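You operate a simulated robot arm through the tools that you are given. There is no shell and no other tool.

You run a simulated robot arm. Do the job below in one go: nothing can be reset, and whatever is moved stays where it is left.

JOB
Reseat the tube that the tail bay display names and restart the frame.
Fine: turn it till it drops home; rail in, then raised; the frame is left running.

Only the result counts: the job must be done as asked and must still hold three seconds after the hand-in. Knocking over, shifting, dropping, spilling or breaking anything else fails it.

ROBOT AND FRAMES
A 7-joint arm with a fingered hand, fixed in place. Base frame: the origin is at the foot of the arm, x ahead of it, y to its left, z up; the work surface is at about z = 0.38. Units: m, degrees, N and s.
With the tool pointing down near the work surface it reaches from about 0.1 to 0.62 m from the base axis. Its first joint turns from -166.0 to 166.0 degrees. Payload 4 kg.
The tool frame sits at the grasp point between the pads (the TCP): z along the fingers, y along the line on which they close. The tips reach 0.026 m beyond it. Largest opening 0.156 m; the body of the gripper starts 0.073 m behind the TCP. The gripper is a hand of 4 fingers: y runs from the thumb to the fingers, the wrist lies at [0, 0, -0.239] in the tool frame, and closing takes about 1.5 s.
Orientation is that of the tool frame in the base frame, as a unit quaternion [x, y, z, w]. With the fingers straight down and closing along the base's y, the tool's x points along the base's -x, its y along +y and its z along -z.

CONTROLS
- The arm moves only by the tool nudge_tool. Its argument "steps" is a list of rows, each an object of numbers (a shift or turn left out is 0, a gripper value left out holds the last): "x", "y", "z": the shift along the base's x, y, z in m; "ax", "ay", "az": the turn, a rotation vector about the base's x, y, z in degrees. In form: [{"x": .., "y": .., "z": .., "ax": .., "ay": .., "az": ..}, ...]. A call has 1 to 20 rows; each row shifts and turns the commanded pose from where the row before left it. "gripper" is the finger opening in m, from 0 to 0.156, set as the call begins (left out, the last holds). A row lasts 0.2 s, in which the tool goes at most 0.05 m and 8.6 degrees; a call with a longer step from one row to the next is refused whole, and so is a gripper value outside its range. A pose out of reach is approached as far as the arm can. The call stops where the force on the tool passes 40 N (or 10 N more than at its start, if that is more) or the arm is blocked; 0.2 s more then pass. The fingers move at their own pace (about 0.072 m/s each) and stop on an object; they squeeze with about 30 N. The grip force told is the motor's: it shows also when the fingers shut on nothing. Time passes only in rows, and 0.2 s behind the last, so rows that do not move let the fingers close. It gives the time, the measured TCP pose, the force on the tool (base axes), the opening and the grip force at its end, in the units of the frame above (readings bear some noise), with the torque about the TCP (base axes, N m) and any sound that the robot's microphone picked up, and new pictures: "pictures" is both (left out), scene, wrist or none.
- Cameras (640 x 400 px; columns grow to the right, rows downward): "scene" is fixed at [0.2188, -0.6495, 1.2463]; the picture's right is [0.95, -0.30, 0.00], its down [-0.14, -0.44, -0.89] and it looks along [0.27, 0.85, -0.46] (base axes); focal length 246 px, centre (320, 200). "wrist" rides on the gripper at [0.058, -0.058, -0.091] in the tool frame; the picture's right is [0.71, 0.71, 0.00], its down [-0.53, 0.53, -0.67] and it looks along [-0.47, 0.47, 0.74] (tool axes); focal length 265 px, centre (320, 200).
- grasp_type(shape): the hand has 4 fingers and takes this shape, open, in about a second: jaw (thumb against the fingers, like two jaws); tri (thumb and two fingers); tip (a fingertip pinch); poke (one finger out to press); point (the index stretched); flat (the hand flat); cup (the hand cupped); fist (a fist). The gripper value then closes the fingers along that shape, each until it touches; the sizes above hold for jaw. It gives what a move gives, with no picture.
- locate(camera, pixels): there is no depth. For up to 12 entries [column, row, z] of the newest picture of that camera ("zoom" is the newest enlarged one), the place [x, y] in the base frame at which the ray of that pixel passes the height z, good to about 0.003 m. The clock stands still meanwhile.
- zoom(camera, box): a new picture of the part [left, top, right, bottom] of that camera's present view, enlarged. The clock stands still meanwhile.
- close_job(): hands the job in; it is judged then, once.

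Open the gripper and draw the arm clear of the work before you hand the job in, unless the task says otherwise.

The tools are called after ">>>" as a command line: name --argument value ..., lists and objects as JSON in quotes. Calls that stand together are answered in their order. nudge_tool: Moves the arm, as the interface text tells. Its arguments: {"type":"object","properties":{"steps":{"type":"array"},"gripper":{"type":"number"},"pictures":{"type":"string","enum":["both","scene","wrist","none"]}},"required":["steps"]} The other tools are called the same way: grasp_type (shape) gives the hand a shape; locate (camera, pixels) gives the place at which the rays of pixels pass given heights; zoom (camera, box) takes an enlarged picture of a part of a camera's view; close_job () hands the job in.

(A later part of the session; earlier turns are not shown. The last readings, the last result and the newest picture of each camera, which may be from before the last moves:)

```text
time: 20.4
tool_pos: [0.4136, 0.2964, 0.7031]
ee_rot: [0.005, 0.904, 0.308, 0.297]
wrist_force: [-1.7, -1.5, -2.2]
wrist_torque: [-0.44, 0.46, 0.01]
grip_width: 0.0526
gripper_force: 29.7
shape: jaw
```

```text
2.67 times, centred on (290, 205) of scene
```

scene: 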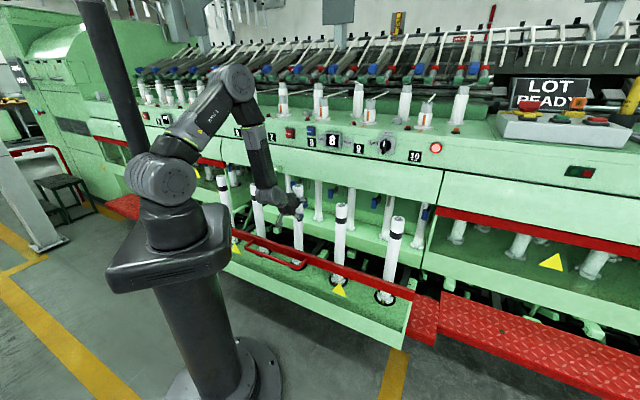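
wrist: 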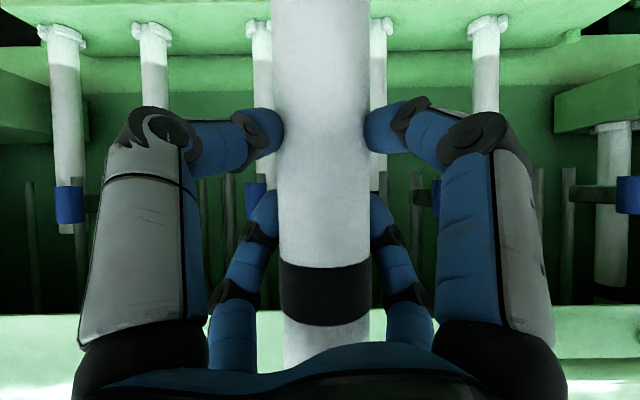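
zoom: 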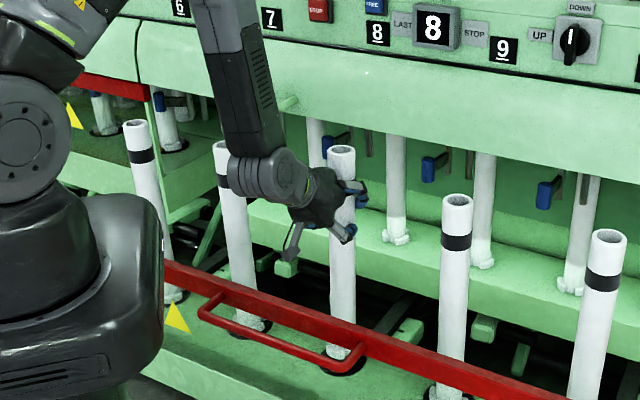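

Tube is nearly upright (≈3–4° left) and carried by the hand (~2 N). Now I turn it about the vertical through the TCP, first 24°, watching pose and force.

>>> nudge_tool --steps '[{"az": 6}, {"az": 6}, {"az": 6}, {"az": 6}]' --pictures "both"

>>> zoom --camera "scene" --box '[220, 130, 360, 280]'

```text
time: 21.4
tool_pos: [0.41, 0.2956, 0.7024]
ee_rot: [-0.183, 0.885, 0.363, 0.227]
wrist_force: [-0.4, -1.6, -2.8]
wrist_torque: [-0.49, 0.23, 0.01]
grip_width: 0.0522
gripper_force: 30.0
shape: jaw
```

scene: 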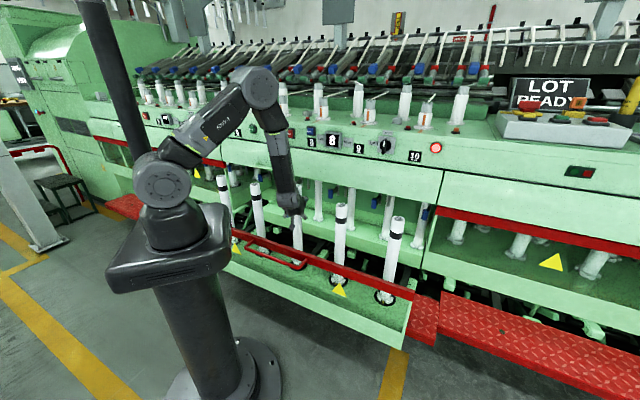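
wrist: 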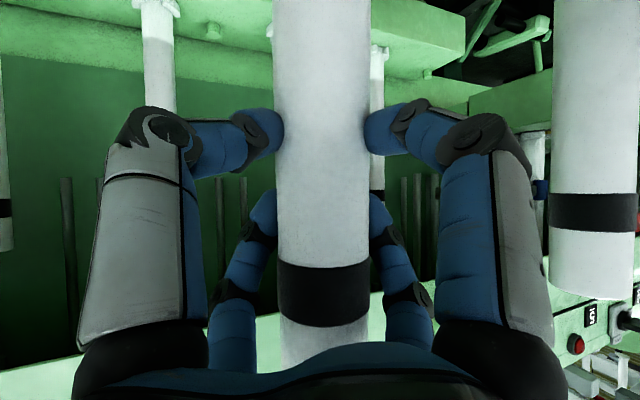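

```text
2.67 times, centred on (290, 205) of scene
```

zoom: 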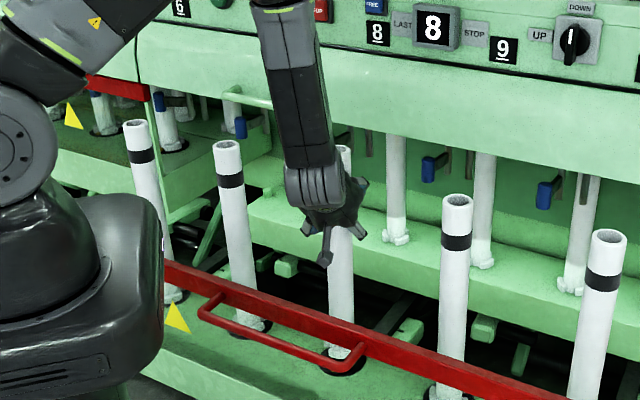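

Tube turned with the hand, force still only its weight. I continue another 18°.

>>> nudge_tool --steps '[{"az": 6}, {"az": 6}, {"az": 6}]' --pictures "scene"

>>> zoom --camera "scene" --box '[220, 130, 360, 280]'

```text
time: 22.2
tool_pos: [0.412, 0.2957, 0.7047]
ee_rot: [-0.319, 0.846, 0.394, 0.166]
wrist_force: [0.0, -2.1, -2.7]
wrist_torque: [-0.49, 0.15, 0.01]
grip_width: 0.0516
gripper_force: 29.4
shape: jaw
```

scene: 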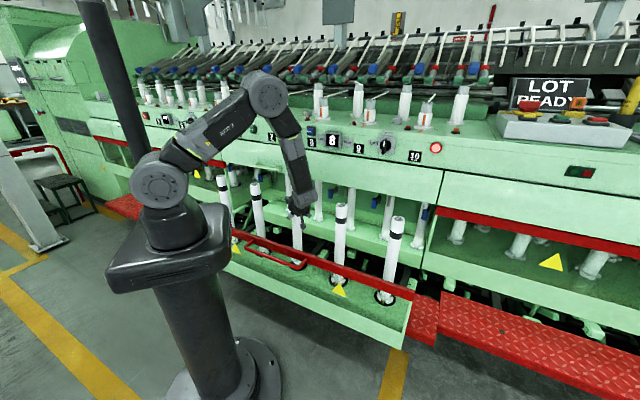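

```text
2.67 times, centred on (290, 205) of scene
```

zoom: 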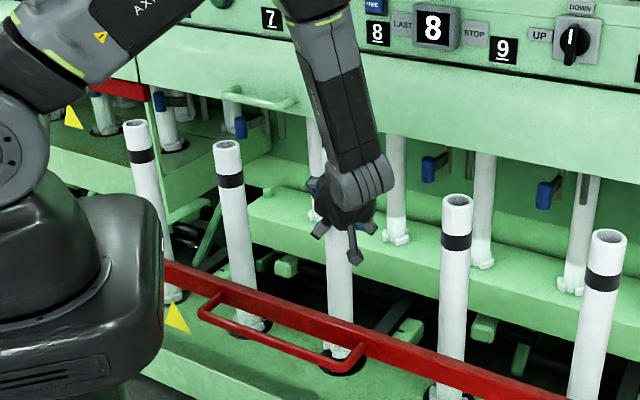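

Still smooth at 42°; 18° more completes ~60°.

>>> nudge_tool --steps '[{"az": 6}, {"az": 6}, {"az": 6}, {}]' --pictures "both"

>>> zoom --camera "scene" --box '[270, 200, 350, 280]'

```text
time: 23.2
tool_pos: [0.4131, 0.2967, 0.7049]
ee_rot: [-0.448, 0.785, 0.416, 0.102]
wrist_force: [-0.5, -0.9, -1.6]
wrist_torque: [-0.38, -0.03, 0.06]
grip_width: 0.0519
gripper_force: 29.5
shape: jaw
```

scene: 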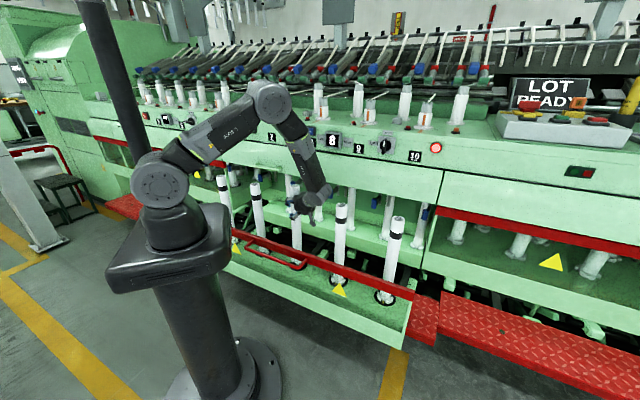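
wrist: 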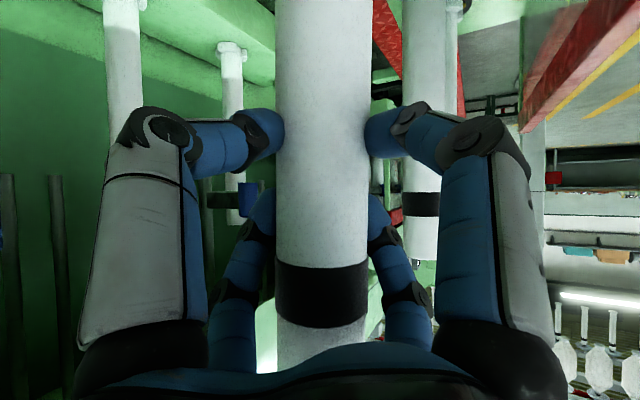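

```text
5.00 times, centred on (310, 240) of scene
```

zoom: 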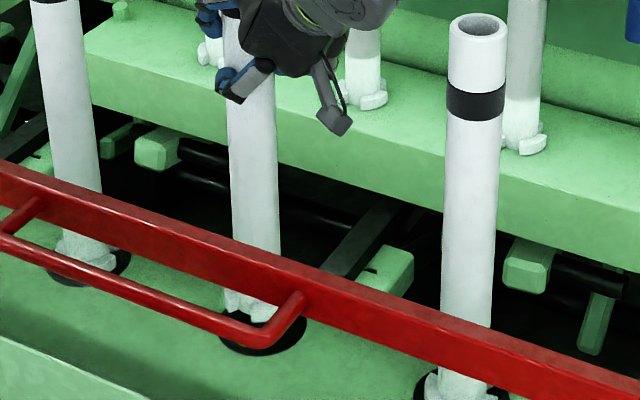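

About 60° has been turned (tool azimuth ~106°, pitch unchanged). I look closely at the foot relative to its holder before lowering.

>>> zoom --camera "scene" --box '[280, 240, 320, 275]'

>>> zoom --camera "scene" --box '[240, 180, 350, 290]'

```text
11.43 times, centred on (300, 258) of scene
```

zoom: 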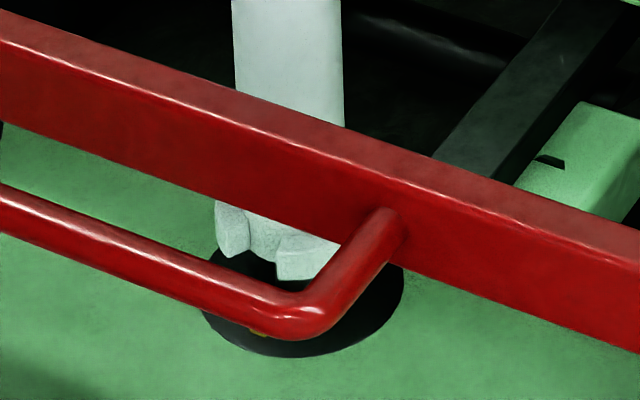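

```text
3.64 times, centred on (295, 235) of scene
```

zoom: 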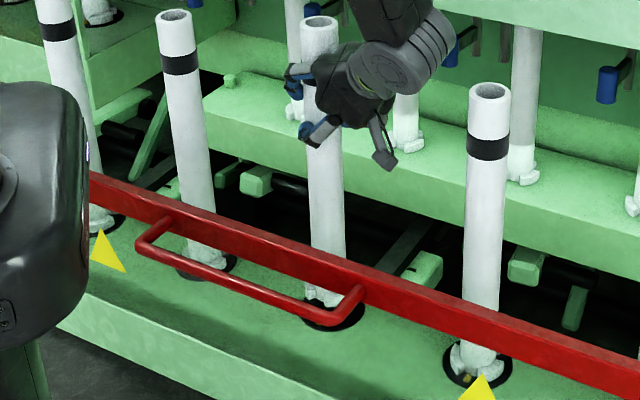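

The gap between lugs now faces the brass pin (zoom (257,332)), and the tube leans ~4° with TCP at v=0.502 while the holder centre is v≈0.480. I straighten by 4° while shifting the TCP 20 mm back over the seat.

>>> nudge_tool --steps '[{"x": -0.005, "y": -0.0045, "ax": 0.94, "ay": -0.94}, {"x": -0.005, "y": -0.0045, "ax": 0.94, "ay": -0.94}, {"x": -0.005, "y": -0.0045, "ax": 0.94, "ay": -0.94}]' --pictures "both"

>>> zoom --camera "scene" --box '[280, 240, 320, 275]'

>>> zoom --camera "scene" --box '[240, 180, 350, 290]'

```text
time: 24.0
tool_pos: [0.3974, 0.2835, 0.705]
ee_rot: [-0.455, 0.772, 0.424, 0.134]
wrist_force: [0.2, -2.4, -2.5]
wrist_torque: [-0.59, -0.08, 0.04]
grip_width: 0.0517
gripper_force: 30.0
shape: jaw
```

scene: 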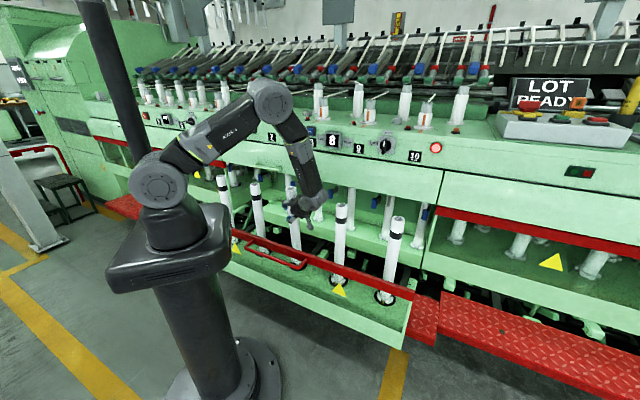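
wrist: 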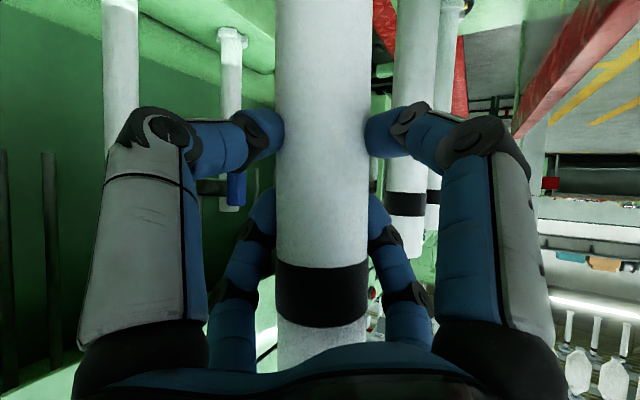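

```text
11.43 times, centred on (300, 258) of scene
```

zoom: 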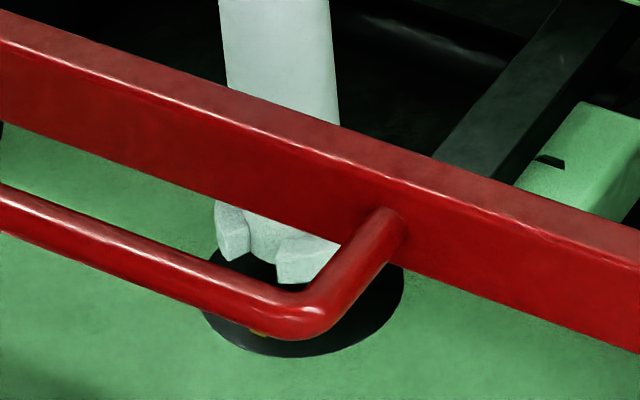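

```text
3.64 times, centred on (295, 235) of scene
```

zoom: 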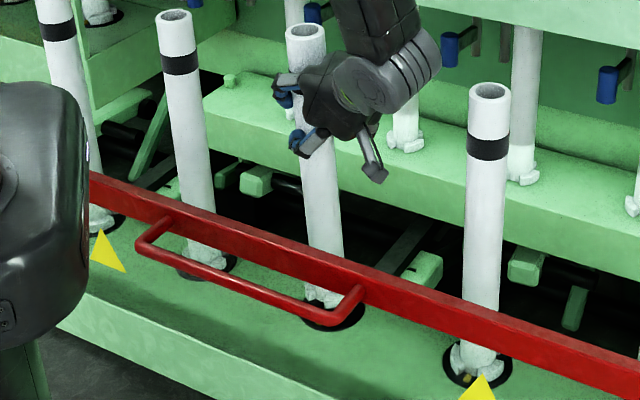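

The tube is now near-vertical over the seat (TCP u=0.0805, v=0.4815). I lower it slowly to let it drop onto the seat.

>>> nudge_tool --steps '[{"z": -0.004}, {"z": -0.004}, {"z": -0.004}, {"z": -0.004}]' --pictures "scene"

>>> zoom --camera "scene" --box '[280, 240, 320, 275]'

```text
time: 25.0
tool_pos: [0.3952, 0.2824, 0.6865]
ee_rot: [-0.454, 0.772, 0.424, 0.134]
wrist_force: [1.0, -2.7, -0.5]
wrist_torque: [-0.52, -0.1, -0.02]
grip_width: 0.0518
gripper_force: 29.7
shape: jaw
```

scene: 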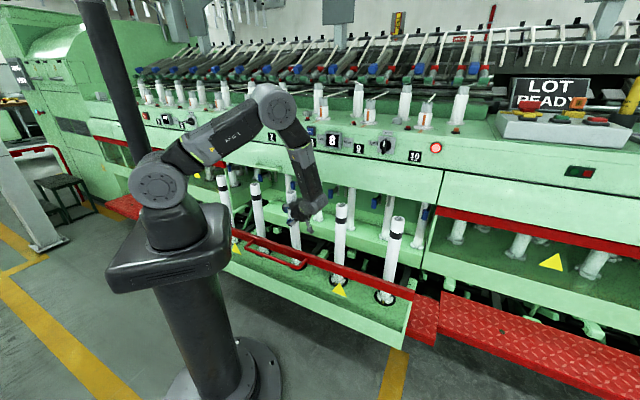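

```text
11.43 times, centred on (300, 258) of scene
```

zoom: 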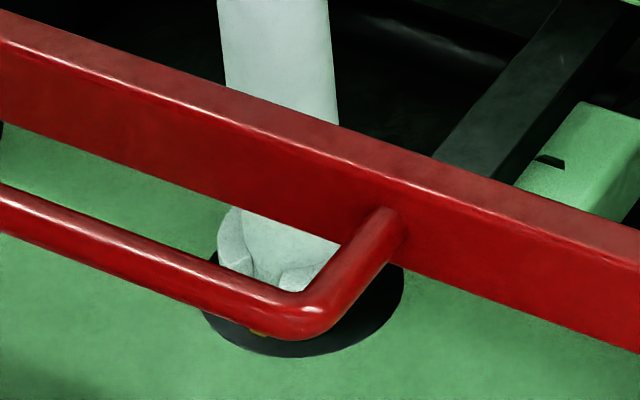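

The foot went down ~18 mm with no resistance. I keep lowering gently.

>>> nudge_tool --steps '[{"z": -0.003}, {"z": -0.003}, {"z": -0.003}]' --pictures "scene"

>>> zoom --camera "scene" --box '[280, 240, 320, 275]'

```text
time: 25.8
tool_pos: [0.397, 0.2829, 0.6781]
ee_rot: [-0.455, 0.772, 0.424, 0.134]
wrist_force: [0.6, -2.0, -1.4]
wrist_torque: [-0.54, -0.15, 0.0]
grip_width: 0.0518
gripper_force: 29.6
shape: jaw
```

scene: 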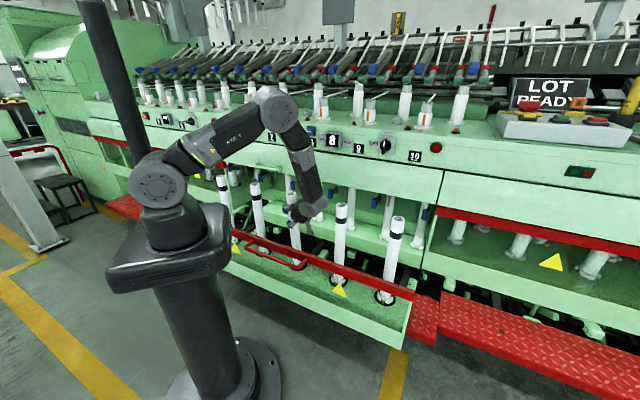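

```text
11.43 times, centred on (300, 258) of scene
```

zoom: 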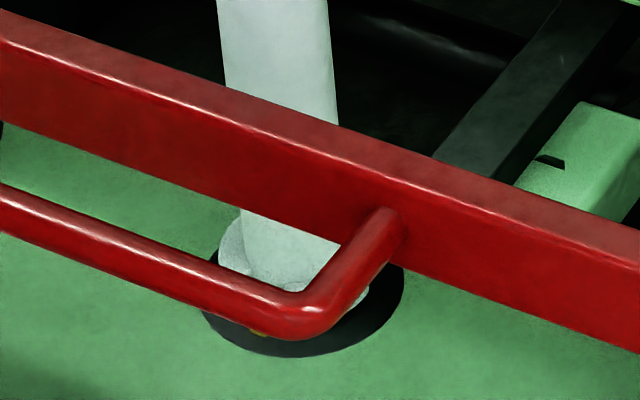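

The lamp at scene (435,147) looks changed from bright pink to dark; I zoom in on it and compare the foot with its neighbours.

>>> zoom --camera "scene" --box '[380, 110, 480, 172]'

>>> zoom --camera "scene" --box '[240, 180, 350, 290]'

>>> zoom --camera "scene" --box '[230, 90, 420, 170]'

```text
6.40 times, centred on (430, 141) of scene
```

zoom: 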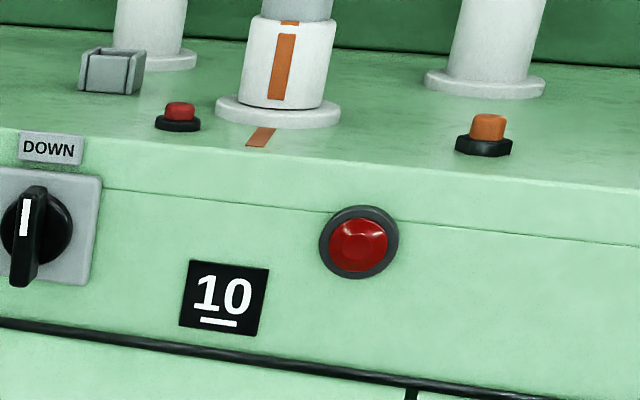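

```text
3.64 times, centred on (295, 235) of scene
```

zoom: 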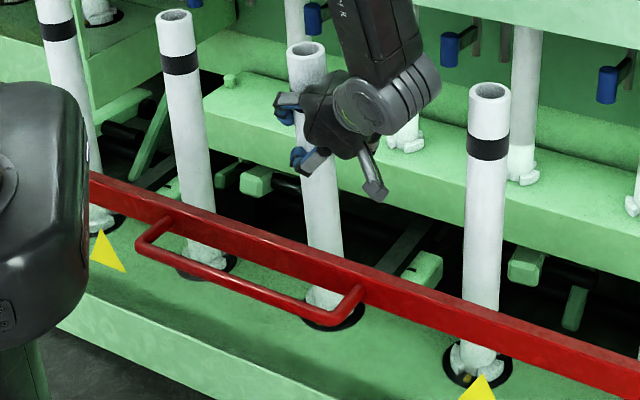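

```text
3.37 times, centred on (325, 130) of scene
```

zoom: 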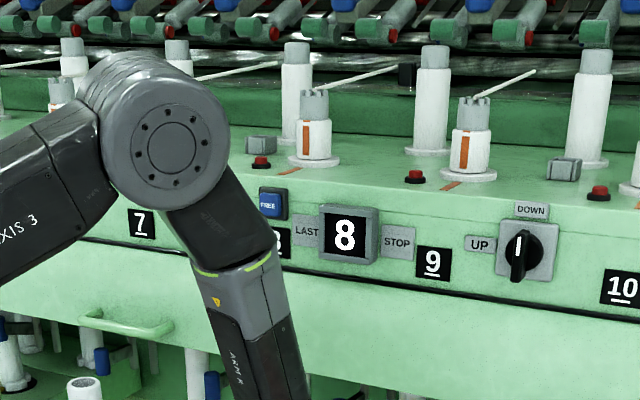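

The lamp by station 10 is now off, and tube 8's top (306,48) fits the line between tubes 7 and 9 (predicted row 47.5), so it's home or within a millimetre or two. I press down 3 mm more to feel for contact.

>>> nudge_tool --steps '[{"z": -0.002}, {"z": -0.002}, {}]' --pictures "scene"

>>> zoom --camera "scene" --box '[240, 180, 350, 290]'

>>> zoom --camera "scene" --box '[380, 110, 480, 172]'

```text
time: 26.6
tool_pos: [0.3985, 0.2842, 0.6756]
ee_rot: [-0.455, 0.771, 0.425, 0.135]
wrist_force: [3.6, -0.9, 18.9]
wrist_torque: [-0.18, -0.24, 0.03]
grip_width: 0.0519
gripper_force: 30.0
shape: jaw
```

scene: 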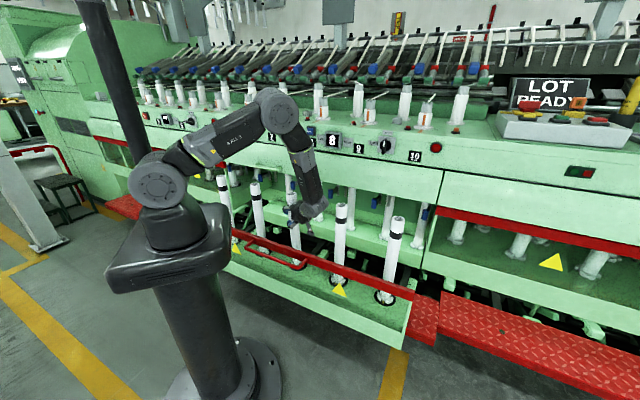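

```text
3.64 times, centred on (295, 235) of scene
```

zoom: 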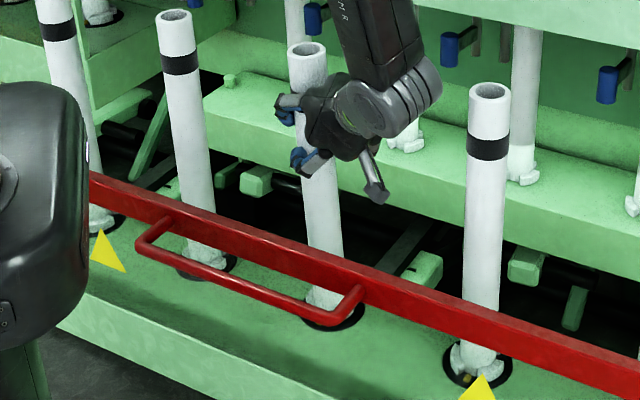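

```text
6.40 times, centred on (430, 141) of scene
```

zoom: 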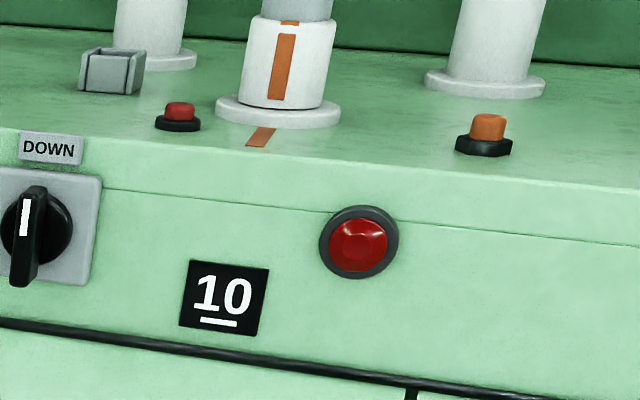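

19 N of support confirms the tube is on its seat and the lamp stays off. I relieve the push by 3 mm and open the fingers.

>>> nudge_tool --steps '[{"z": 0.003}, {}]' --pictures "none"

>>> nudge_tool --steps '[{}, {}, {}, {}, {}, {}, {}]' --gripper 0.156 --pictures "both"

>>> zoom --camera "scene" --box '[240, 180, 350, 290]'

```text
time: 27.2
tool_pos: [0.3965, 0.2819, 0.6778]
ee_rot: [-0.455, 0.772, 0.423, 0.133]
wrist_force: [1.3, -1.3, 6.7]
wrist_torque: [-0.23, -0.28, 0.02]
grip_width: 0.0522
gripper_force: 30.0
shape: jaw
```

```text
time: 28.8
tool_pos: [0.3972, 0.2827, 0.6764]
ee_rot: [-0.454, 0.772, 0.424, 0.134]
wrist_force: [-0.3, -0.5, 0.0]
wrist_torque: [0.01, 0.01, 0.03]
grip_width: 0.1559
gripper_force: 0.2
shape: jaw
```

scene: 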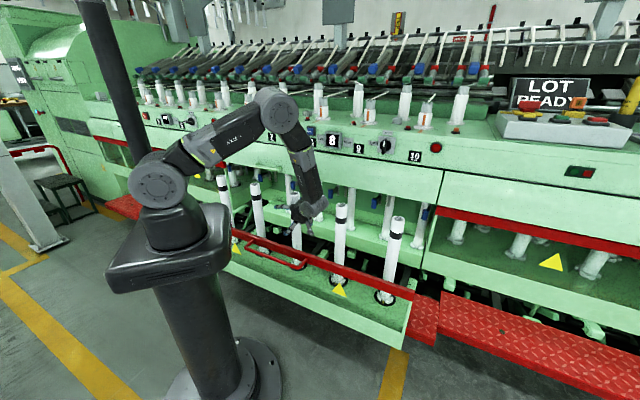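
wrist: 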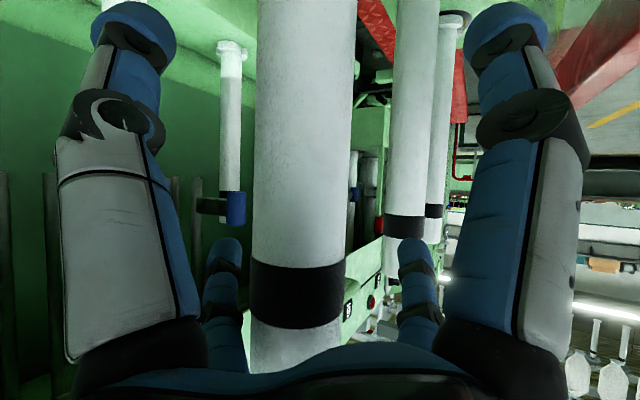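

```text
3.64 times, centred on (295, 235) of scene
```

zoom: 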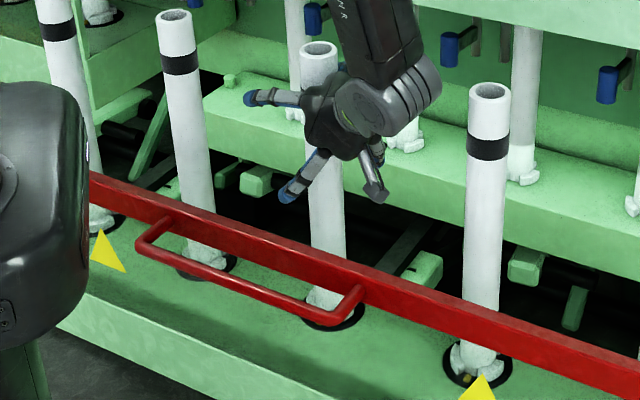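

The tube released and settled upright on its own (top (319,48), vertical within a degree). It sits ~8 mm left in the hand, so I centre the hand on it and retreat along the tool axis.

>>> nudge_tool --steps '[{"x": 0.007, "y": 0.002}, {"x": 0.0045, "y": -0.0195, "z": 0.015}, {"x": 0.0045, "y": -0.0195, "z": 0.015}, {"x": 0.0045, "y": -0.0195, "z": 0.015}]' --pictures "both"

```text
time: 29.8
tool_pos: [0.4174, 0.2256, 0.7236]
ee_rot: [-0.455, 0.771, 0.425, 0.133]
wrist_force: [-0.3, 0.3, 0.1]
wrist_torque: [-0.02, -0.01, -0.01]
grip_width: 0.1557
gripper_force: 0.0
shape: jaw
```

scene: 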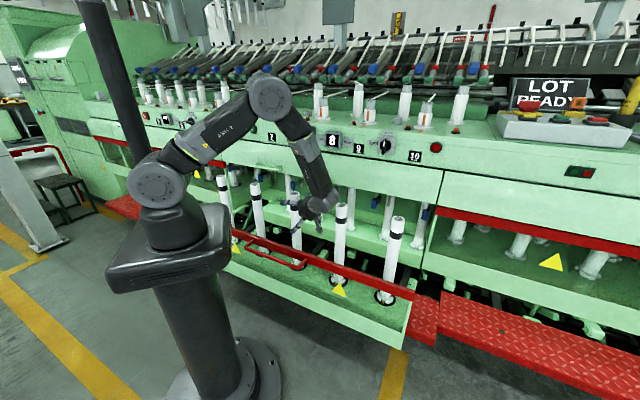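
wrist: 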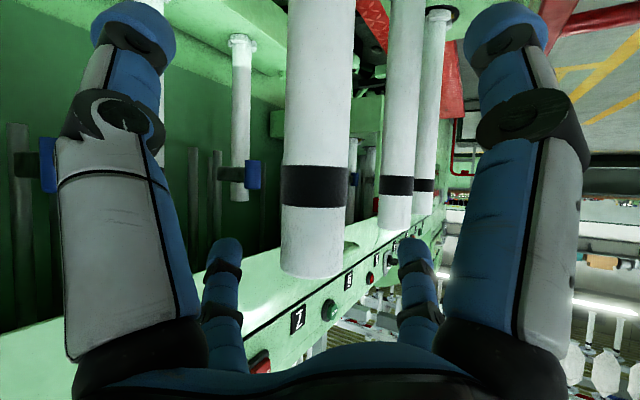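

Clear of the tube; now straight up above tube height before re-orienting.

>>> nudge_tool --steps '[{"z": 0.03}, {"z": 0.04}, {"z": 0.04}, {"z": 0.04}, {"z": 0.03}]' --pictures "both"

>>> zoom --camera "scene" --box '[240, 180, 350, 290]'

```text
time: 31.0
tool_pos: [0.3812, 0.2296, 0.8529]
ee_rot: [-0.456, 0.771, 0.422, 0.138]
wrist_force: [-0.6, 0.1, 0.8]
wrist_torque: [0.0, -0.01, -0.01]
grip_width: 0.1559
gripper_force: 0.0
shape: jaw
out of reach, approached as far as the arm can: row 3, 4, 5
```

scene: 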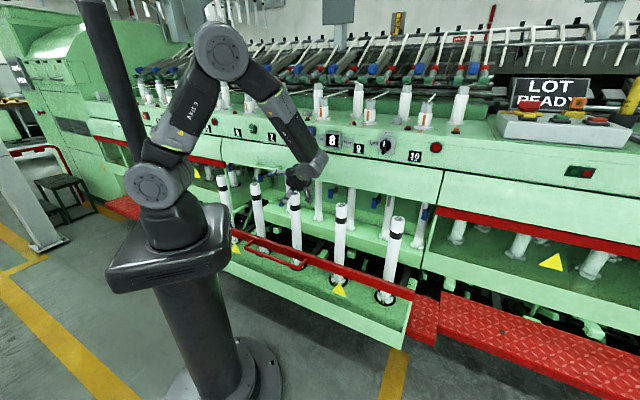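
wrist: 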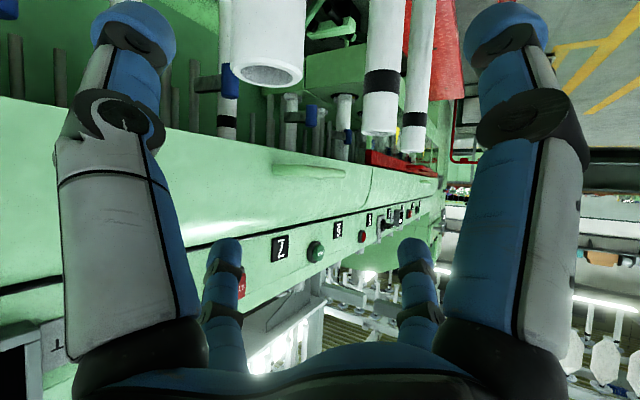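

```text
3.64 times, centred on (295, 235) of scene
```

zoom: 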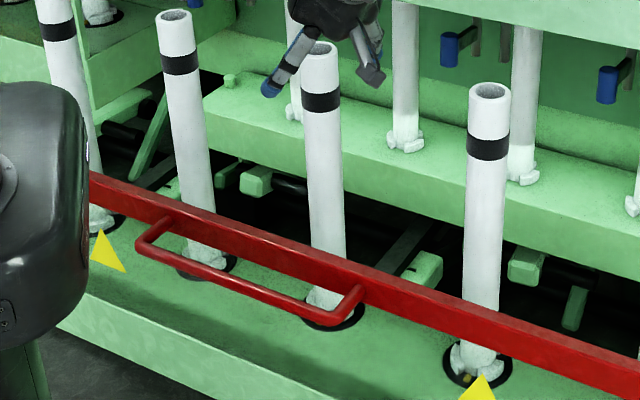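

Tube 8 stands upright with its band level with its neighbours. I hit the reach limit rising while pitched, so I reduce the pitch toward vertical, then rise.

>>> nudge_tool --steps '[{"ax": -7.7, "ay": -2.2}, {"ax": -7.7, "ay": -2.2}, {"ax": -7.7, "ay": -2.2, "z": 0.01}, {"ax": -7.7, "ay": -2.2, "z": 0.02}, {"ax": -7.7, "ay": -2.2, "z": 0.02}, {"z": 0.03}]' --pictures "both"

```text
time: 32.4
tool_pos: [0.3403, 0.1555, 0.8028]
ee_rot: [-0.513, 0.851, 0.102, 0.052]
wrist_force: [-0.1, -0.5, -0.2]
wrist_torque: [0.0, 0.0, 0.0]
grip_width: 0.1556
gripper_force: 0.1
shape: jaw
out of reach, approached as far as the arm can: row 1, 2, 3, 4, 5, 6
```

scene: 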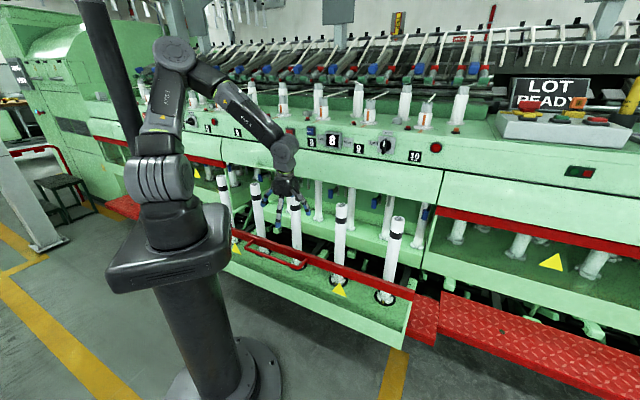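
wrist: 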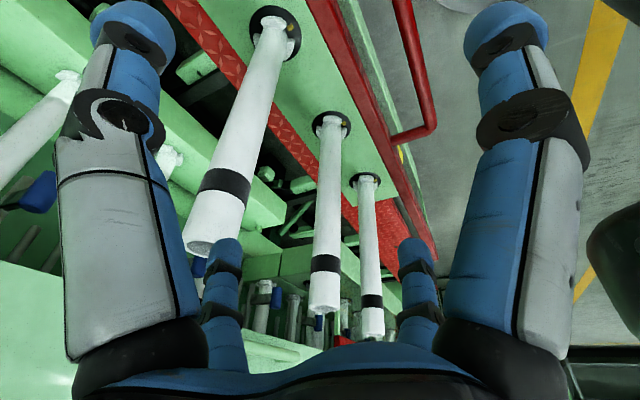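

The hand is now back in front of the tray, clear. The wrist view shows tube 8's foot at (272,25) with brass pin; I zoom to confirm the pin sits in a gap.

>>> zoom --camera "wrist" --box '[230, 0, 350, 75]'

>>> zoom --camera "wrist" --box '[160, 0, 400, 350]'

```text
5.33 times, centred on (290, 38) of wrist
```

zoom: 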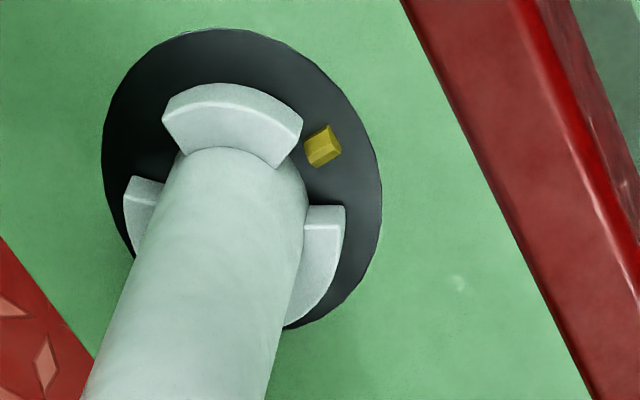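

```text
1.14 times, centred on (280, 175) of wrist
```

zoom: 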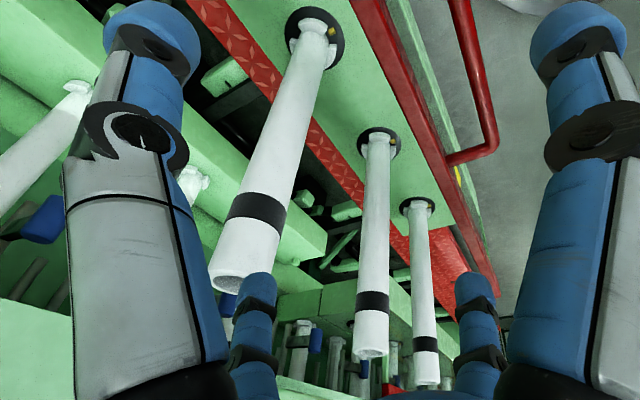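

Zoom confirms it: the brass pin stands in the gap between two lugs and the foot sits flat. Next is the rail: by triangulation the red bar is at v≈0.34–0.36, z≈0.58–0.615. I yaw back to face the machine and shift right of the handle for a look.

>>> nudge_tool --steps '[{"az": -8.5}, {"az": -8.5}, {"az": -8.5}, {"az": -8.5, "x": 0.0, "y": -0.01, "z": 0.02}, {"az": -8.5, "x": 0.0, "y": -0.02, "z": 0.02}, {"az": -8.5, "y": -0.02, "z": 0.02}, {"az": -8.5, "y": -0.02}]' --pictures "both"

```text
time: 34.0
tool_pos: [0.3287, -0.0227, 0.7705]
ee_rot: [-0.129, 0.983, 0.077, 0.103]
wrist_force: [0.4, -0.8, 0.1]
wrist_torque: [0.04, 0.0, 0.01]
grip_width: 0.1558
gripper_force: 0.1
shape: jaw
out of reach, approached as far as the arm can: row 1, 2, 3, 4, 5, 6, 7
```

scene: 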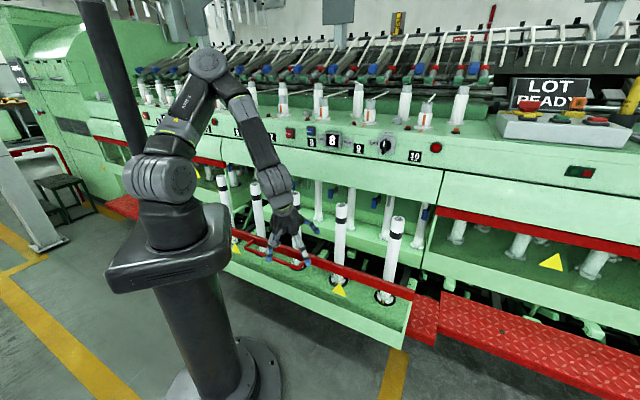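
wrist: 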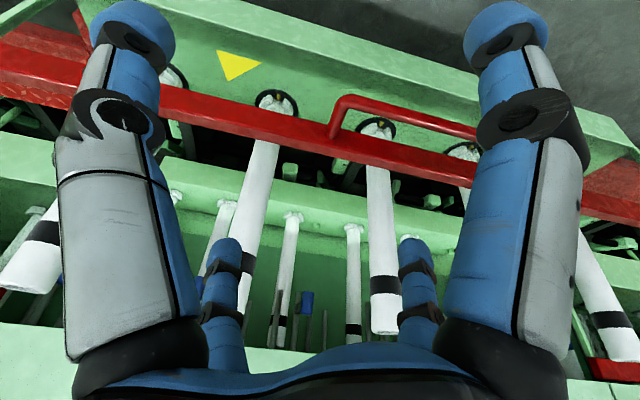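

The arm is near its inner reach limit and drifted to u≈0.25, v≈0.22 (z 0.77), but touched nothing. I move outward to u≈0.19, v≈0.30, still above the bar, and close the fingers for pushing.

>>> nudge_tool --steps '[{"x": 0.004, "y": 0.026}, {"x": 0.004, "y": 0.026}, {"x": 0.004, "y": 0.026}, {"x": 0.004, "y": 0.026}, {}, {}, {}]' --gripper 0.0 --pictures "both"

```text
time: 35.6
tool_pos: [0.3298, -0.0218, 0.7708]
ee_rot: [-0.13, 0.983, 0.078, 0.104]
wrist_force: [-0.5, -0.5, -0.2]
wrist_torque: [-0.04, -0.03, 0.02]
grip_width: 0.0
gripper_force: 29.8
shape: jaw
out of reach, approached as far as the arm can: row 1, 2, 3, 4
```

scene: 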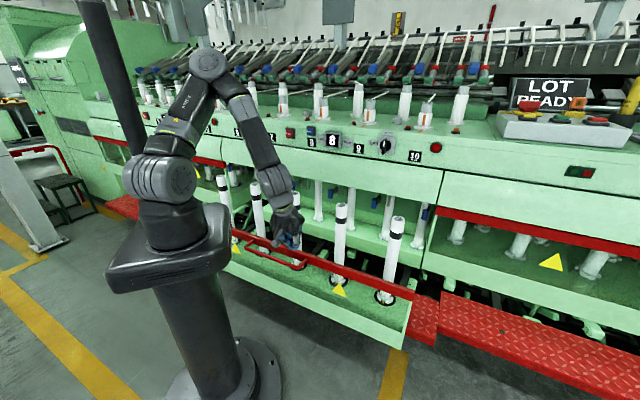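
wrist: 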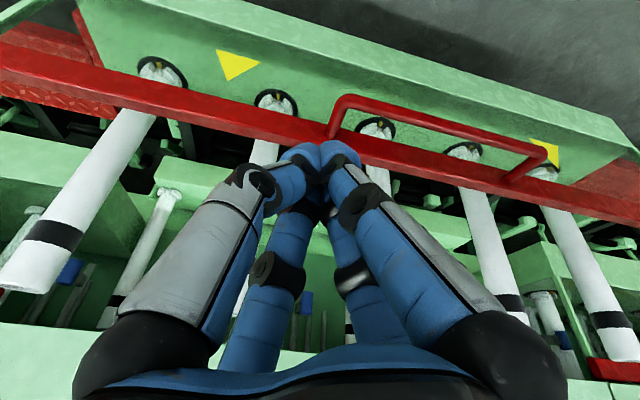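

The arm didn't move (locally stuck at a joint limit). I try a different direction, out in x and down, in small steps.

>>> nudge_tool --steps '[{"x": 0.02}, {"x": 0.02}, {"x": 0.02}]' --pictures "none"

```text
time: 36.4
tool_pos: [0.373, -0.0401, 0.7486]
ee_rot: [-0.13, 0.983, 0.078, 0.103]
wrist_force: [-0.2, 0.1, -0.8]
wrist_torque: [0.03, 0.0, 0.03]
grip_width: 0.0
gripper_force: 29.4
shape: jaw
out of reach, approached as far as the arm can: row 1, 2, 3
```

The motion is constrained along some limit. I test which small rotation frees it, starting with a yaw step each way.

>>> nudge_tool --steps '[{"az": -8}, {"az": -8}]' --pictures "none"

>>> nudge_tool --steps '[{"x": 0.02, "y": 0.02}]' --pictures "both"

```text
time: 37.0
tool_pos: [0.3761, -0.0521, 0.7106]
ee_rot: [-0.115, 0.982, 0.074, 0.133]
wrist_force: [0.2, 0.6, -0.1]
wrist_torque: [-0.02, 0.01, -0.01]
grip_width: 0.0
gripper_force: 29.6
shape: jaw
out of reach, approached as far as the arm can: row 1, 2
```

```text
time: 37.4
tool_pos: [0.3847, -0.086, 0.7602]
ee_rot: [-0.074, 0.986, 0.073, 0.13]
wrist_force: [0.3, -0.2, 0.6]
wrist_torque: [0.0, -0.04, 0.06]
grip_width: 0.0
gripper_force: 30.2
shape: jaw
out of reach, approached as far as the arm can: row 1
```

scene: 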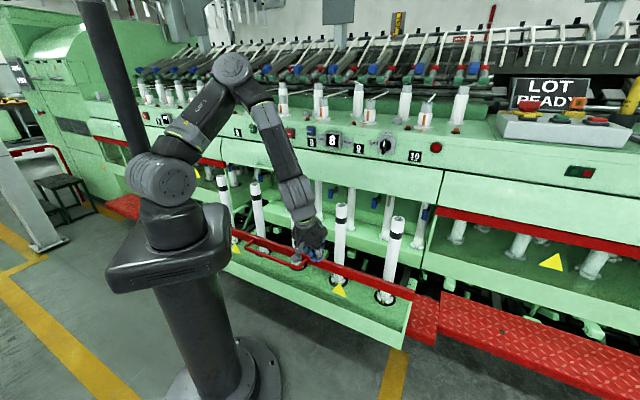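
wrist: 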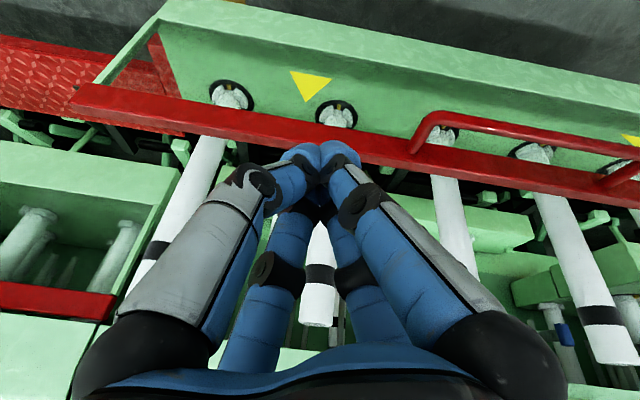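

Motion remains constrained; the hand is in free space on the robot side. I try rising straight up toward the well-conditioned start height.

>>> nudge_tool --steps '[{"z": 0.03}, {"z": 0.03}, {"z": 0.03}]' --pictures "scene"

```text
time: 38.2
tool_pos: [0.3532, -0.1085, 0.8073]
ee_rot: [-0.077, 0.985, 0.073, 0.133]
wrist_force: [0.6, -0.2, 0.0]
wrist_torque: [0.0, 0.01, -0.04]
grip_width: 0.0
gripper_force: 30.9
shape: jaw
out of reach, approached as far as the arm can: row 1, 2, 3
```

scene: 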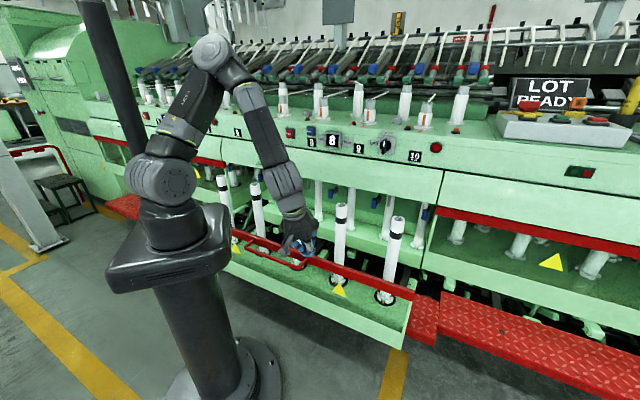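

I probe single small rotations to find the one that frees the arm.

>>> nudge_tool --steps '[{"az": 8}]' --pictures "none"

>>> nudge_tool --steps '[{"ax": 4, "ay": -4}]' --pictures "none"

>>> nudge_tool --steps '[{"ax": -4, "ay": 4}]' --pictures "none"

>>> nudge_tool --steps '[{"ax": 4, "ay": 4}]' --pictures "none"

>>> nudge_tool --steps '[{"ax": -4, "ay": -4}]' --pictures "none"

```text
time: 38.6
tool_pos: [0.3531, -0.1096, 0.8049]
ee_rot: [-0.145, 0.978, 0.083, 0.125]
wrist_force: [0.5, -0.6, 0.3]
wrist_torque: [0.03, 0.0, 0.01]
grip_width: 0.0
gripper_force: 29.7
shape: jaw
```

```text
time: 39.0
tool_pos: [0.3539, -0.1085, 0.8057]
ee_rot: [-0.143, 0.97, 0.111, 0.165]
wrist_force: [-0.1, 0.4, -0.9]
wrist_torque: [0.01, -0.01, 0.01]
grip_width: 0.0002
gripper_force: 29.8
shape: jaw
```

```text
time: 39.4
tool_pos: [0.3535, -0.1094, 0.8041]
ee_rot: [-0.143, 0.978, 0.08, 0.125]
wrist_force: [-0.7, -0.8, -0.3]
wrist_torque: [0.01, 0.0, 0.04]
grip_width: 0.0
gripper_force: 29.8
shape: jaw
```

```text
time: 39.8
tool_pos: [0.3507, -0.1108, 0.8004]
ee_rot: [-0.138, 0.978, 0.12, 0.098]
wrist_force: [0.3, 0.1, 0.2]
wrist_torque: [0.02, -0.04, -0.02]
grip_width: 0.0001
gripper_force: 30.4
shape: jaw
out of reach, approached as far as the arm can: row 1
```

```text
time: 40.2
tool_pos: [0.3511, -0.1097, 0.8009]
ee_rot: [-0.144, 0.978, 0.081, 0.125]
wrist_force: [-0.3, -0.3, -1.2]
wrist_torque: [0.02, 0.02, 0.04]
grip_width: 0.0002
gripper_force: 30.0
shape: jaw
```

Yaw in the + direction is free, so the limit is in the tool roll. A pure swing about the base axis (shift plus equal yaw) keeps the other joints unchanged; I swing back toward station 8's side at this safe height.

>>> nudge_tool --steps '[{"x": 0.0107, "y": 0.0436, "az": 7}, {"x": 0.0054, "y": 0.0446, "az": 7}, {"x": -0.0001, "y": 0.0449, "az": 7}, {"x": -0.0056, "y": 0.0446, "az": 7}, {"x": -0.011, "y": 0.0435, "az": 7}]' --pictures "both"

```text
time: 41.4
tool_pos: [0.3524, 0.1133, 0.7997]
ee_rot: [-0.432, 0.889, 0.115, 0.095]
wrist_force: [-0.8, 0.2, 0.2]
wrist_torque: [-0.03, 0.01, -0.02]
grip_width: 0.0
gripper_force: 29.8
shape: jaw
```

scene: 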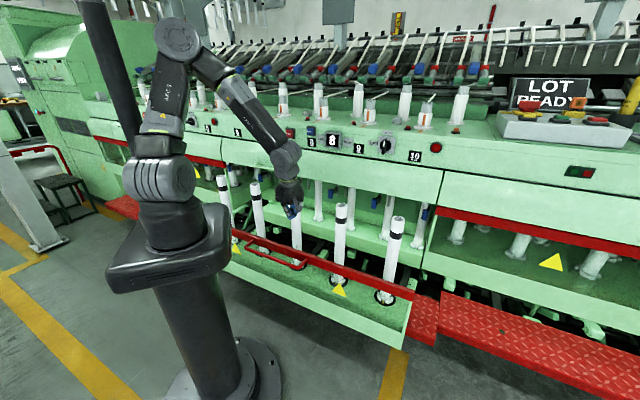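
wrist: 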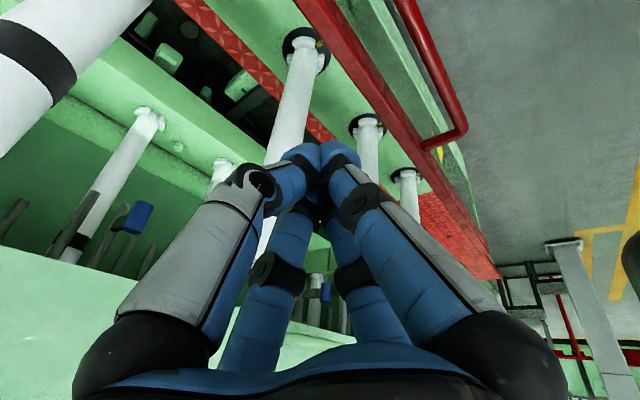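

The swing worked without limits (TCP u=0.17, v=0.33, z=0.80). Now I back off ~50 mm and lower in front of the bar, right of the handle's post.

>>> nudge_tool --steps '[{"x": -0.0125, "y": -0.0245, "z": -0.02}, {"x": -0.0125, "y": -0.0245, "z": -0.03}, {"z": -0.035}, {"z": -0.035}]' --pictures "both"

>>> zoom --camera "scene" --box '[240, 170, 400, 310]'

```text
time: 42.4
tool_pos: [0.325, 0.0654, 0.6798]
ee_rot: [-0.431, 0.89, 0.115, 0.095]
wrist_force: [-0.4, -0.7, 1.0]
wrist_torque: [-0.02, 0.0, -0.03]
grip_width: 0.0
gripper_force: 30.1
shape: jaw
```

scene: 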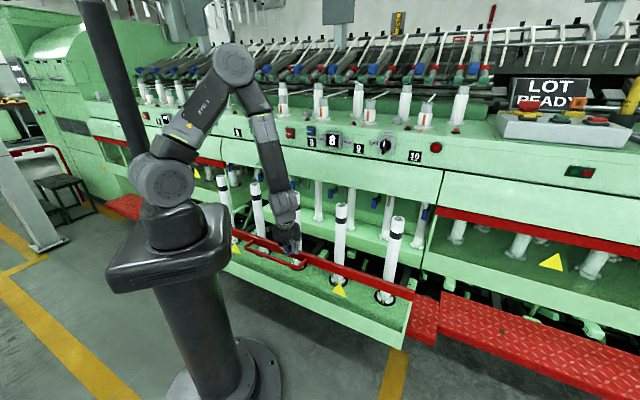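
wrist: 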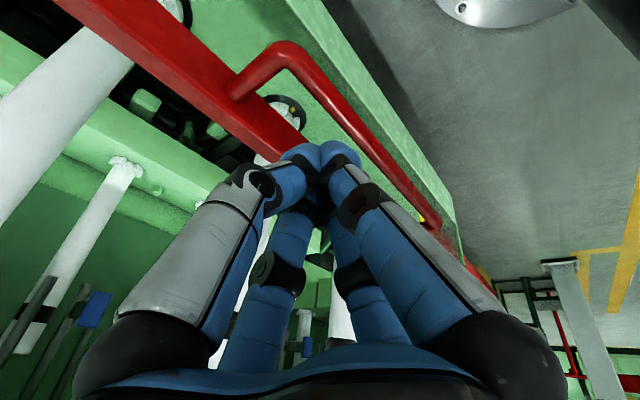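

```text
2.86 times, centred on (320, 240) of scene
```

zoom: 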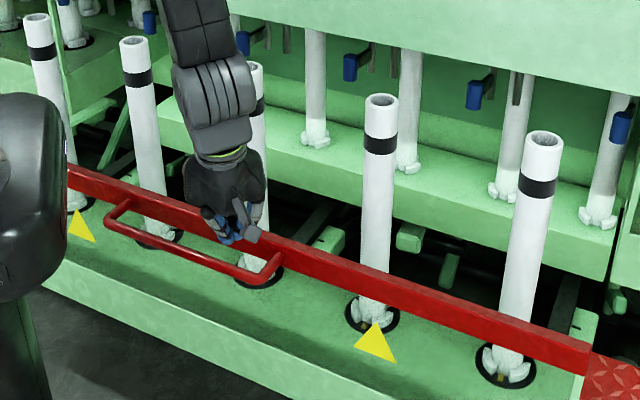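

Triangulating again, the handle spans u≈-0.05…0.22 with its front at v≈0.29, so lowering here would hit it. I shift right to u≈0.28, clear of the handle, at the same height.

>>> nudge_tool --steps '[{"x": 0.025, "y": -0.0215}, {"x": 0.025, "y": -0.0215}, {"x": 0.025, "y": -0.0215}]' --pictures "both"

>>> zoom --camera "scene" --box '[240, 170, 400, 310]'

```text
time: 43.2
tool_pos: [0.4005, -0.0031, 0.6797]
ee_rot: [-0.431, 0.89, 0.115, 0.094]
wrist_force: [0.4, -0.8, 0.0]
wrist_torque: [0.01, 0.01, -0.01]
grip_width: 0.0001
gripper_force: 29.6
shape: jaw
```

scene: 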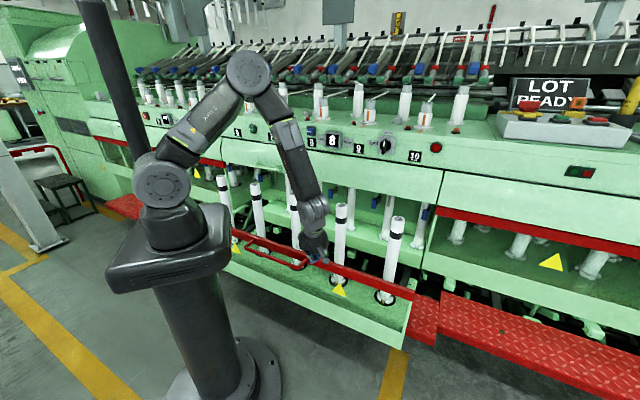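
wrist: 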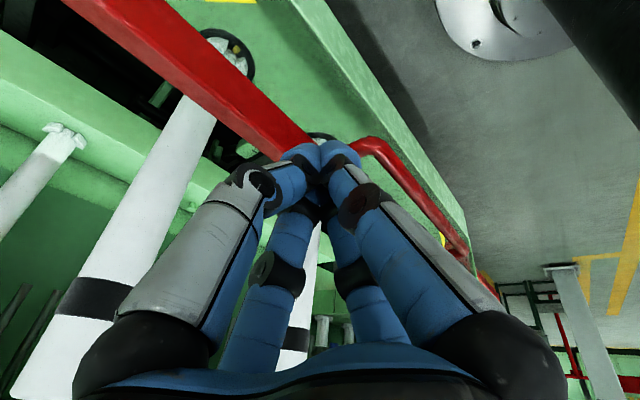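

```text
2.86 times, centred on (320, 240) of scene
```

zoom: 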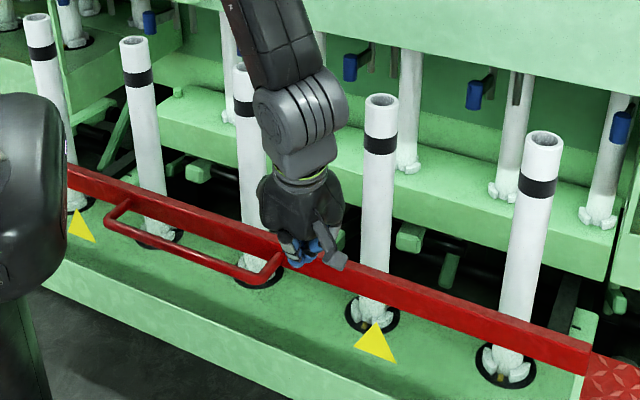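

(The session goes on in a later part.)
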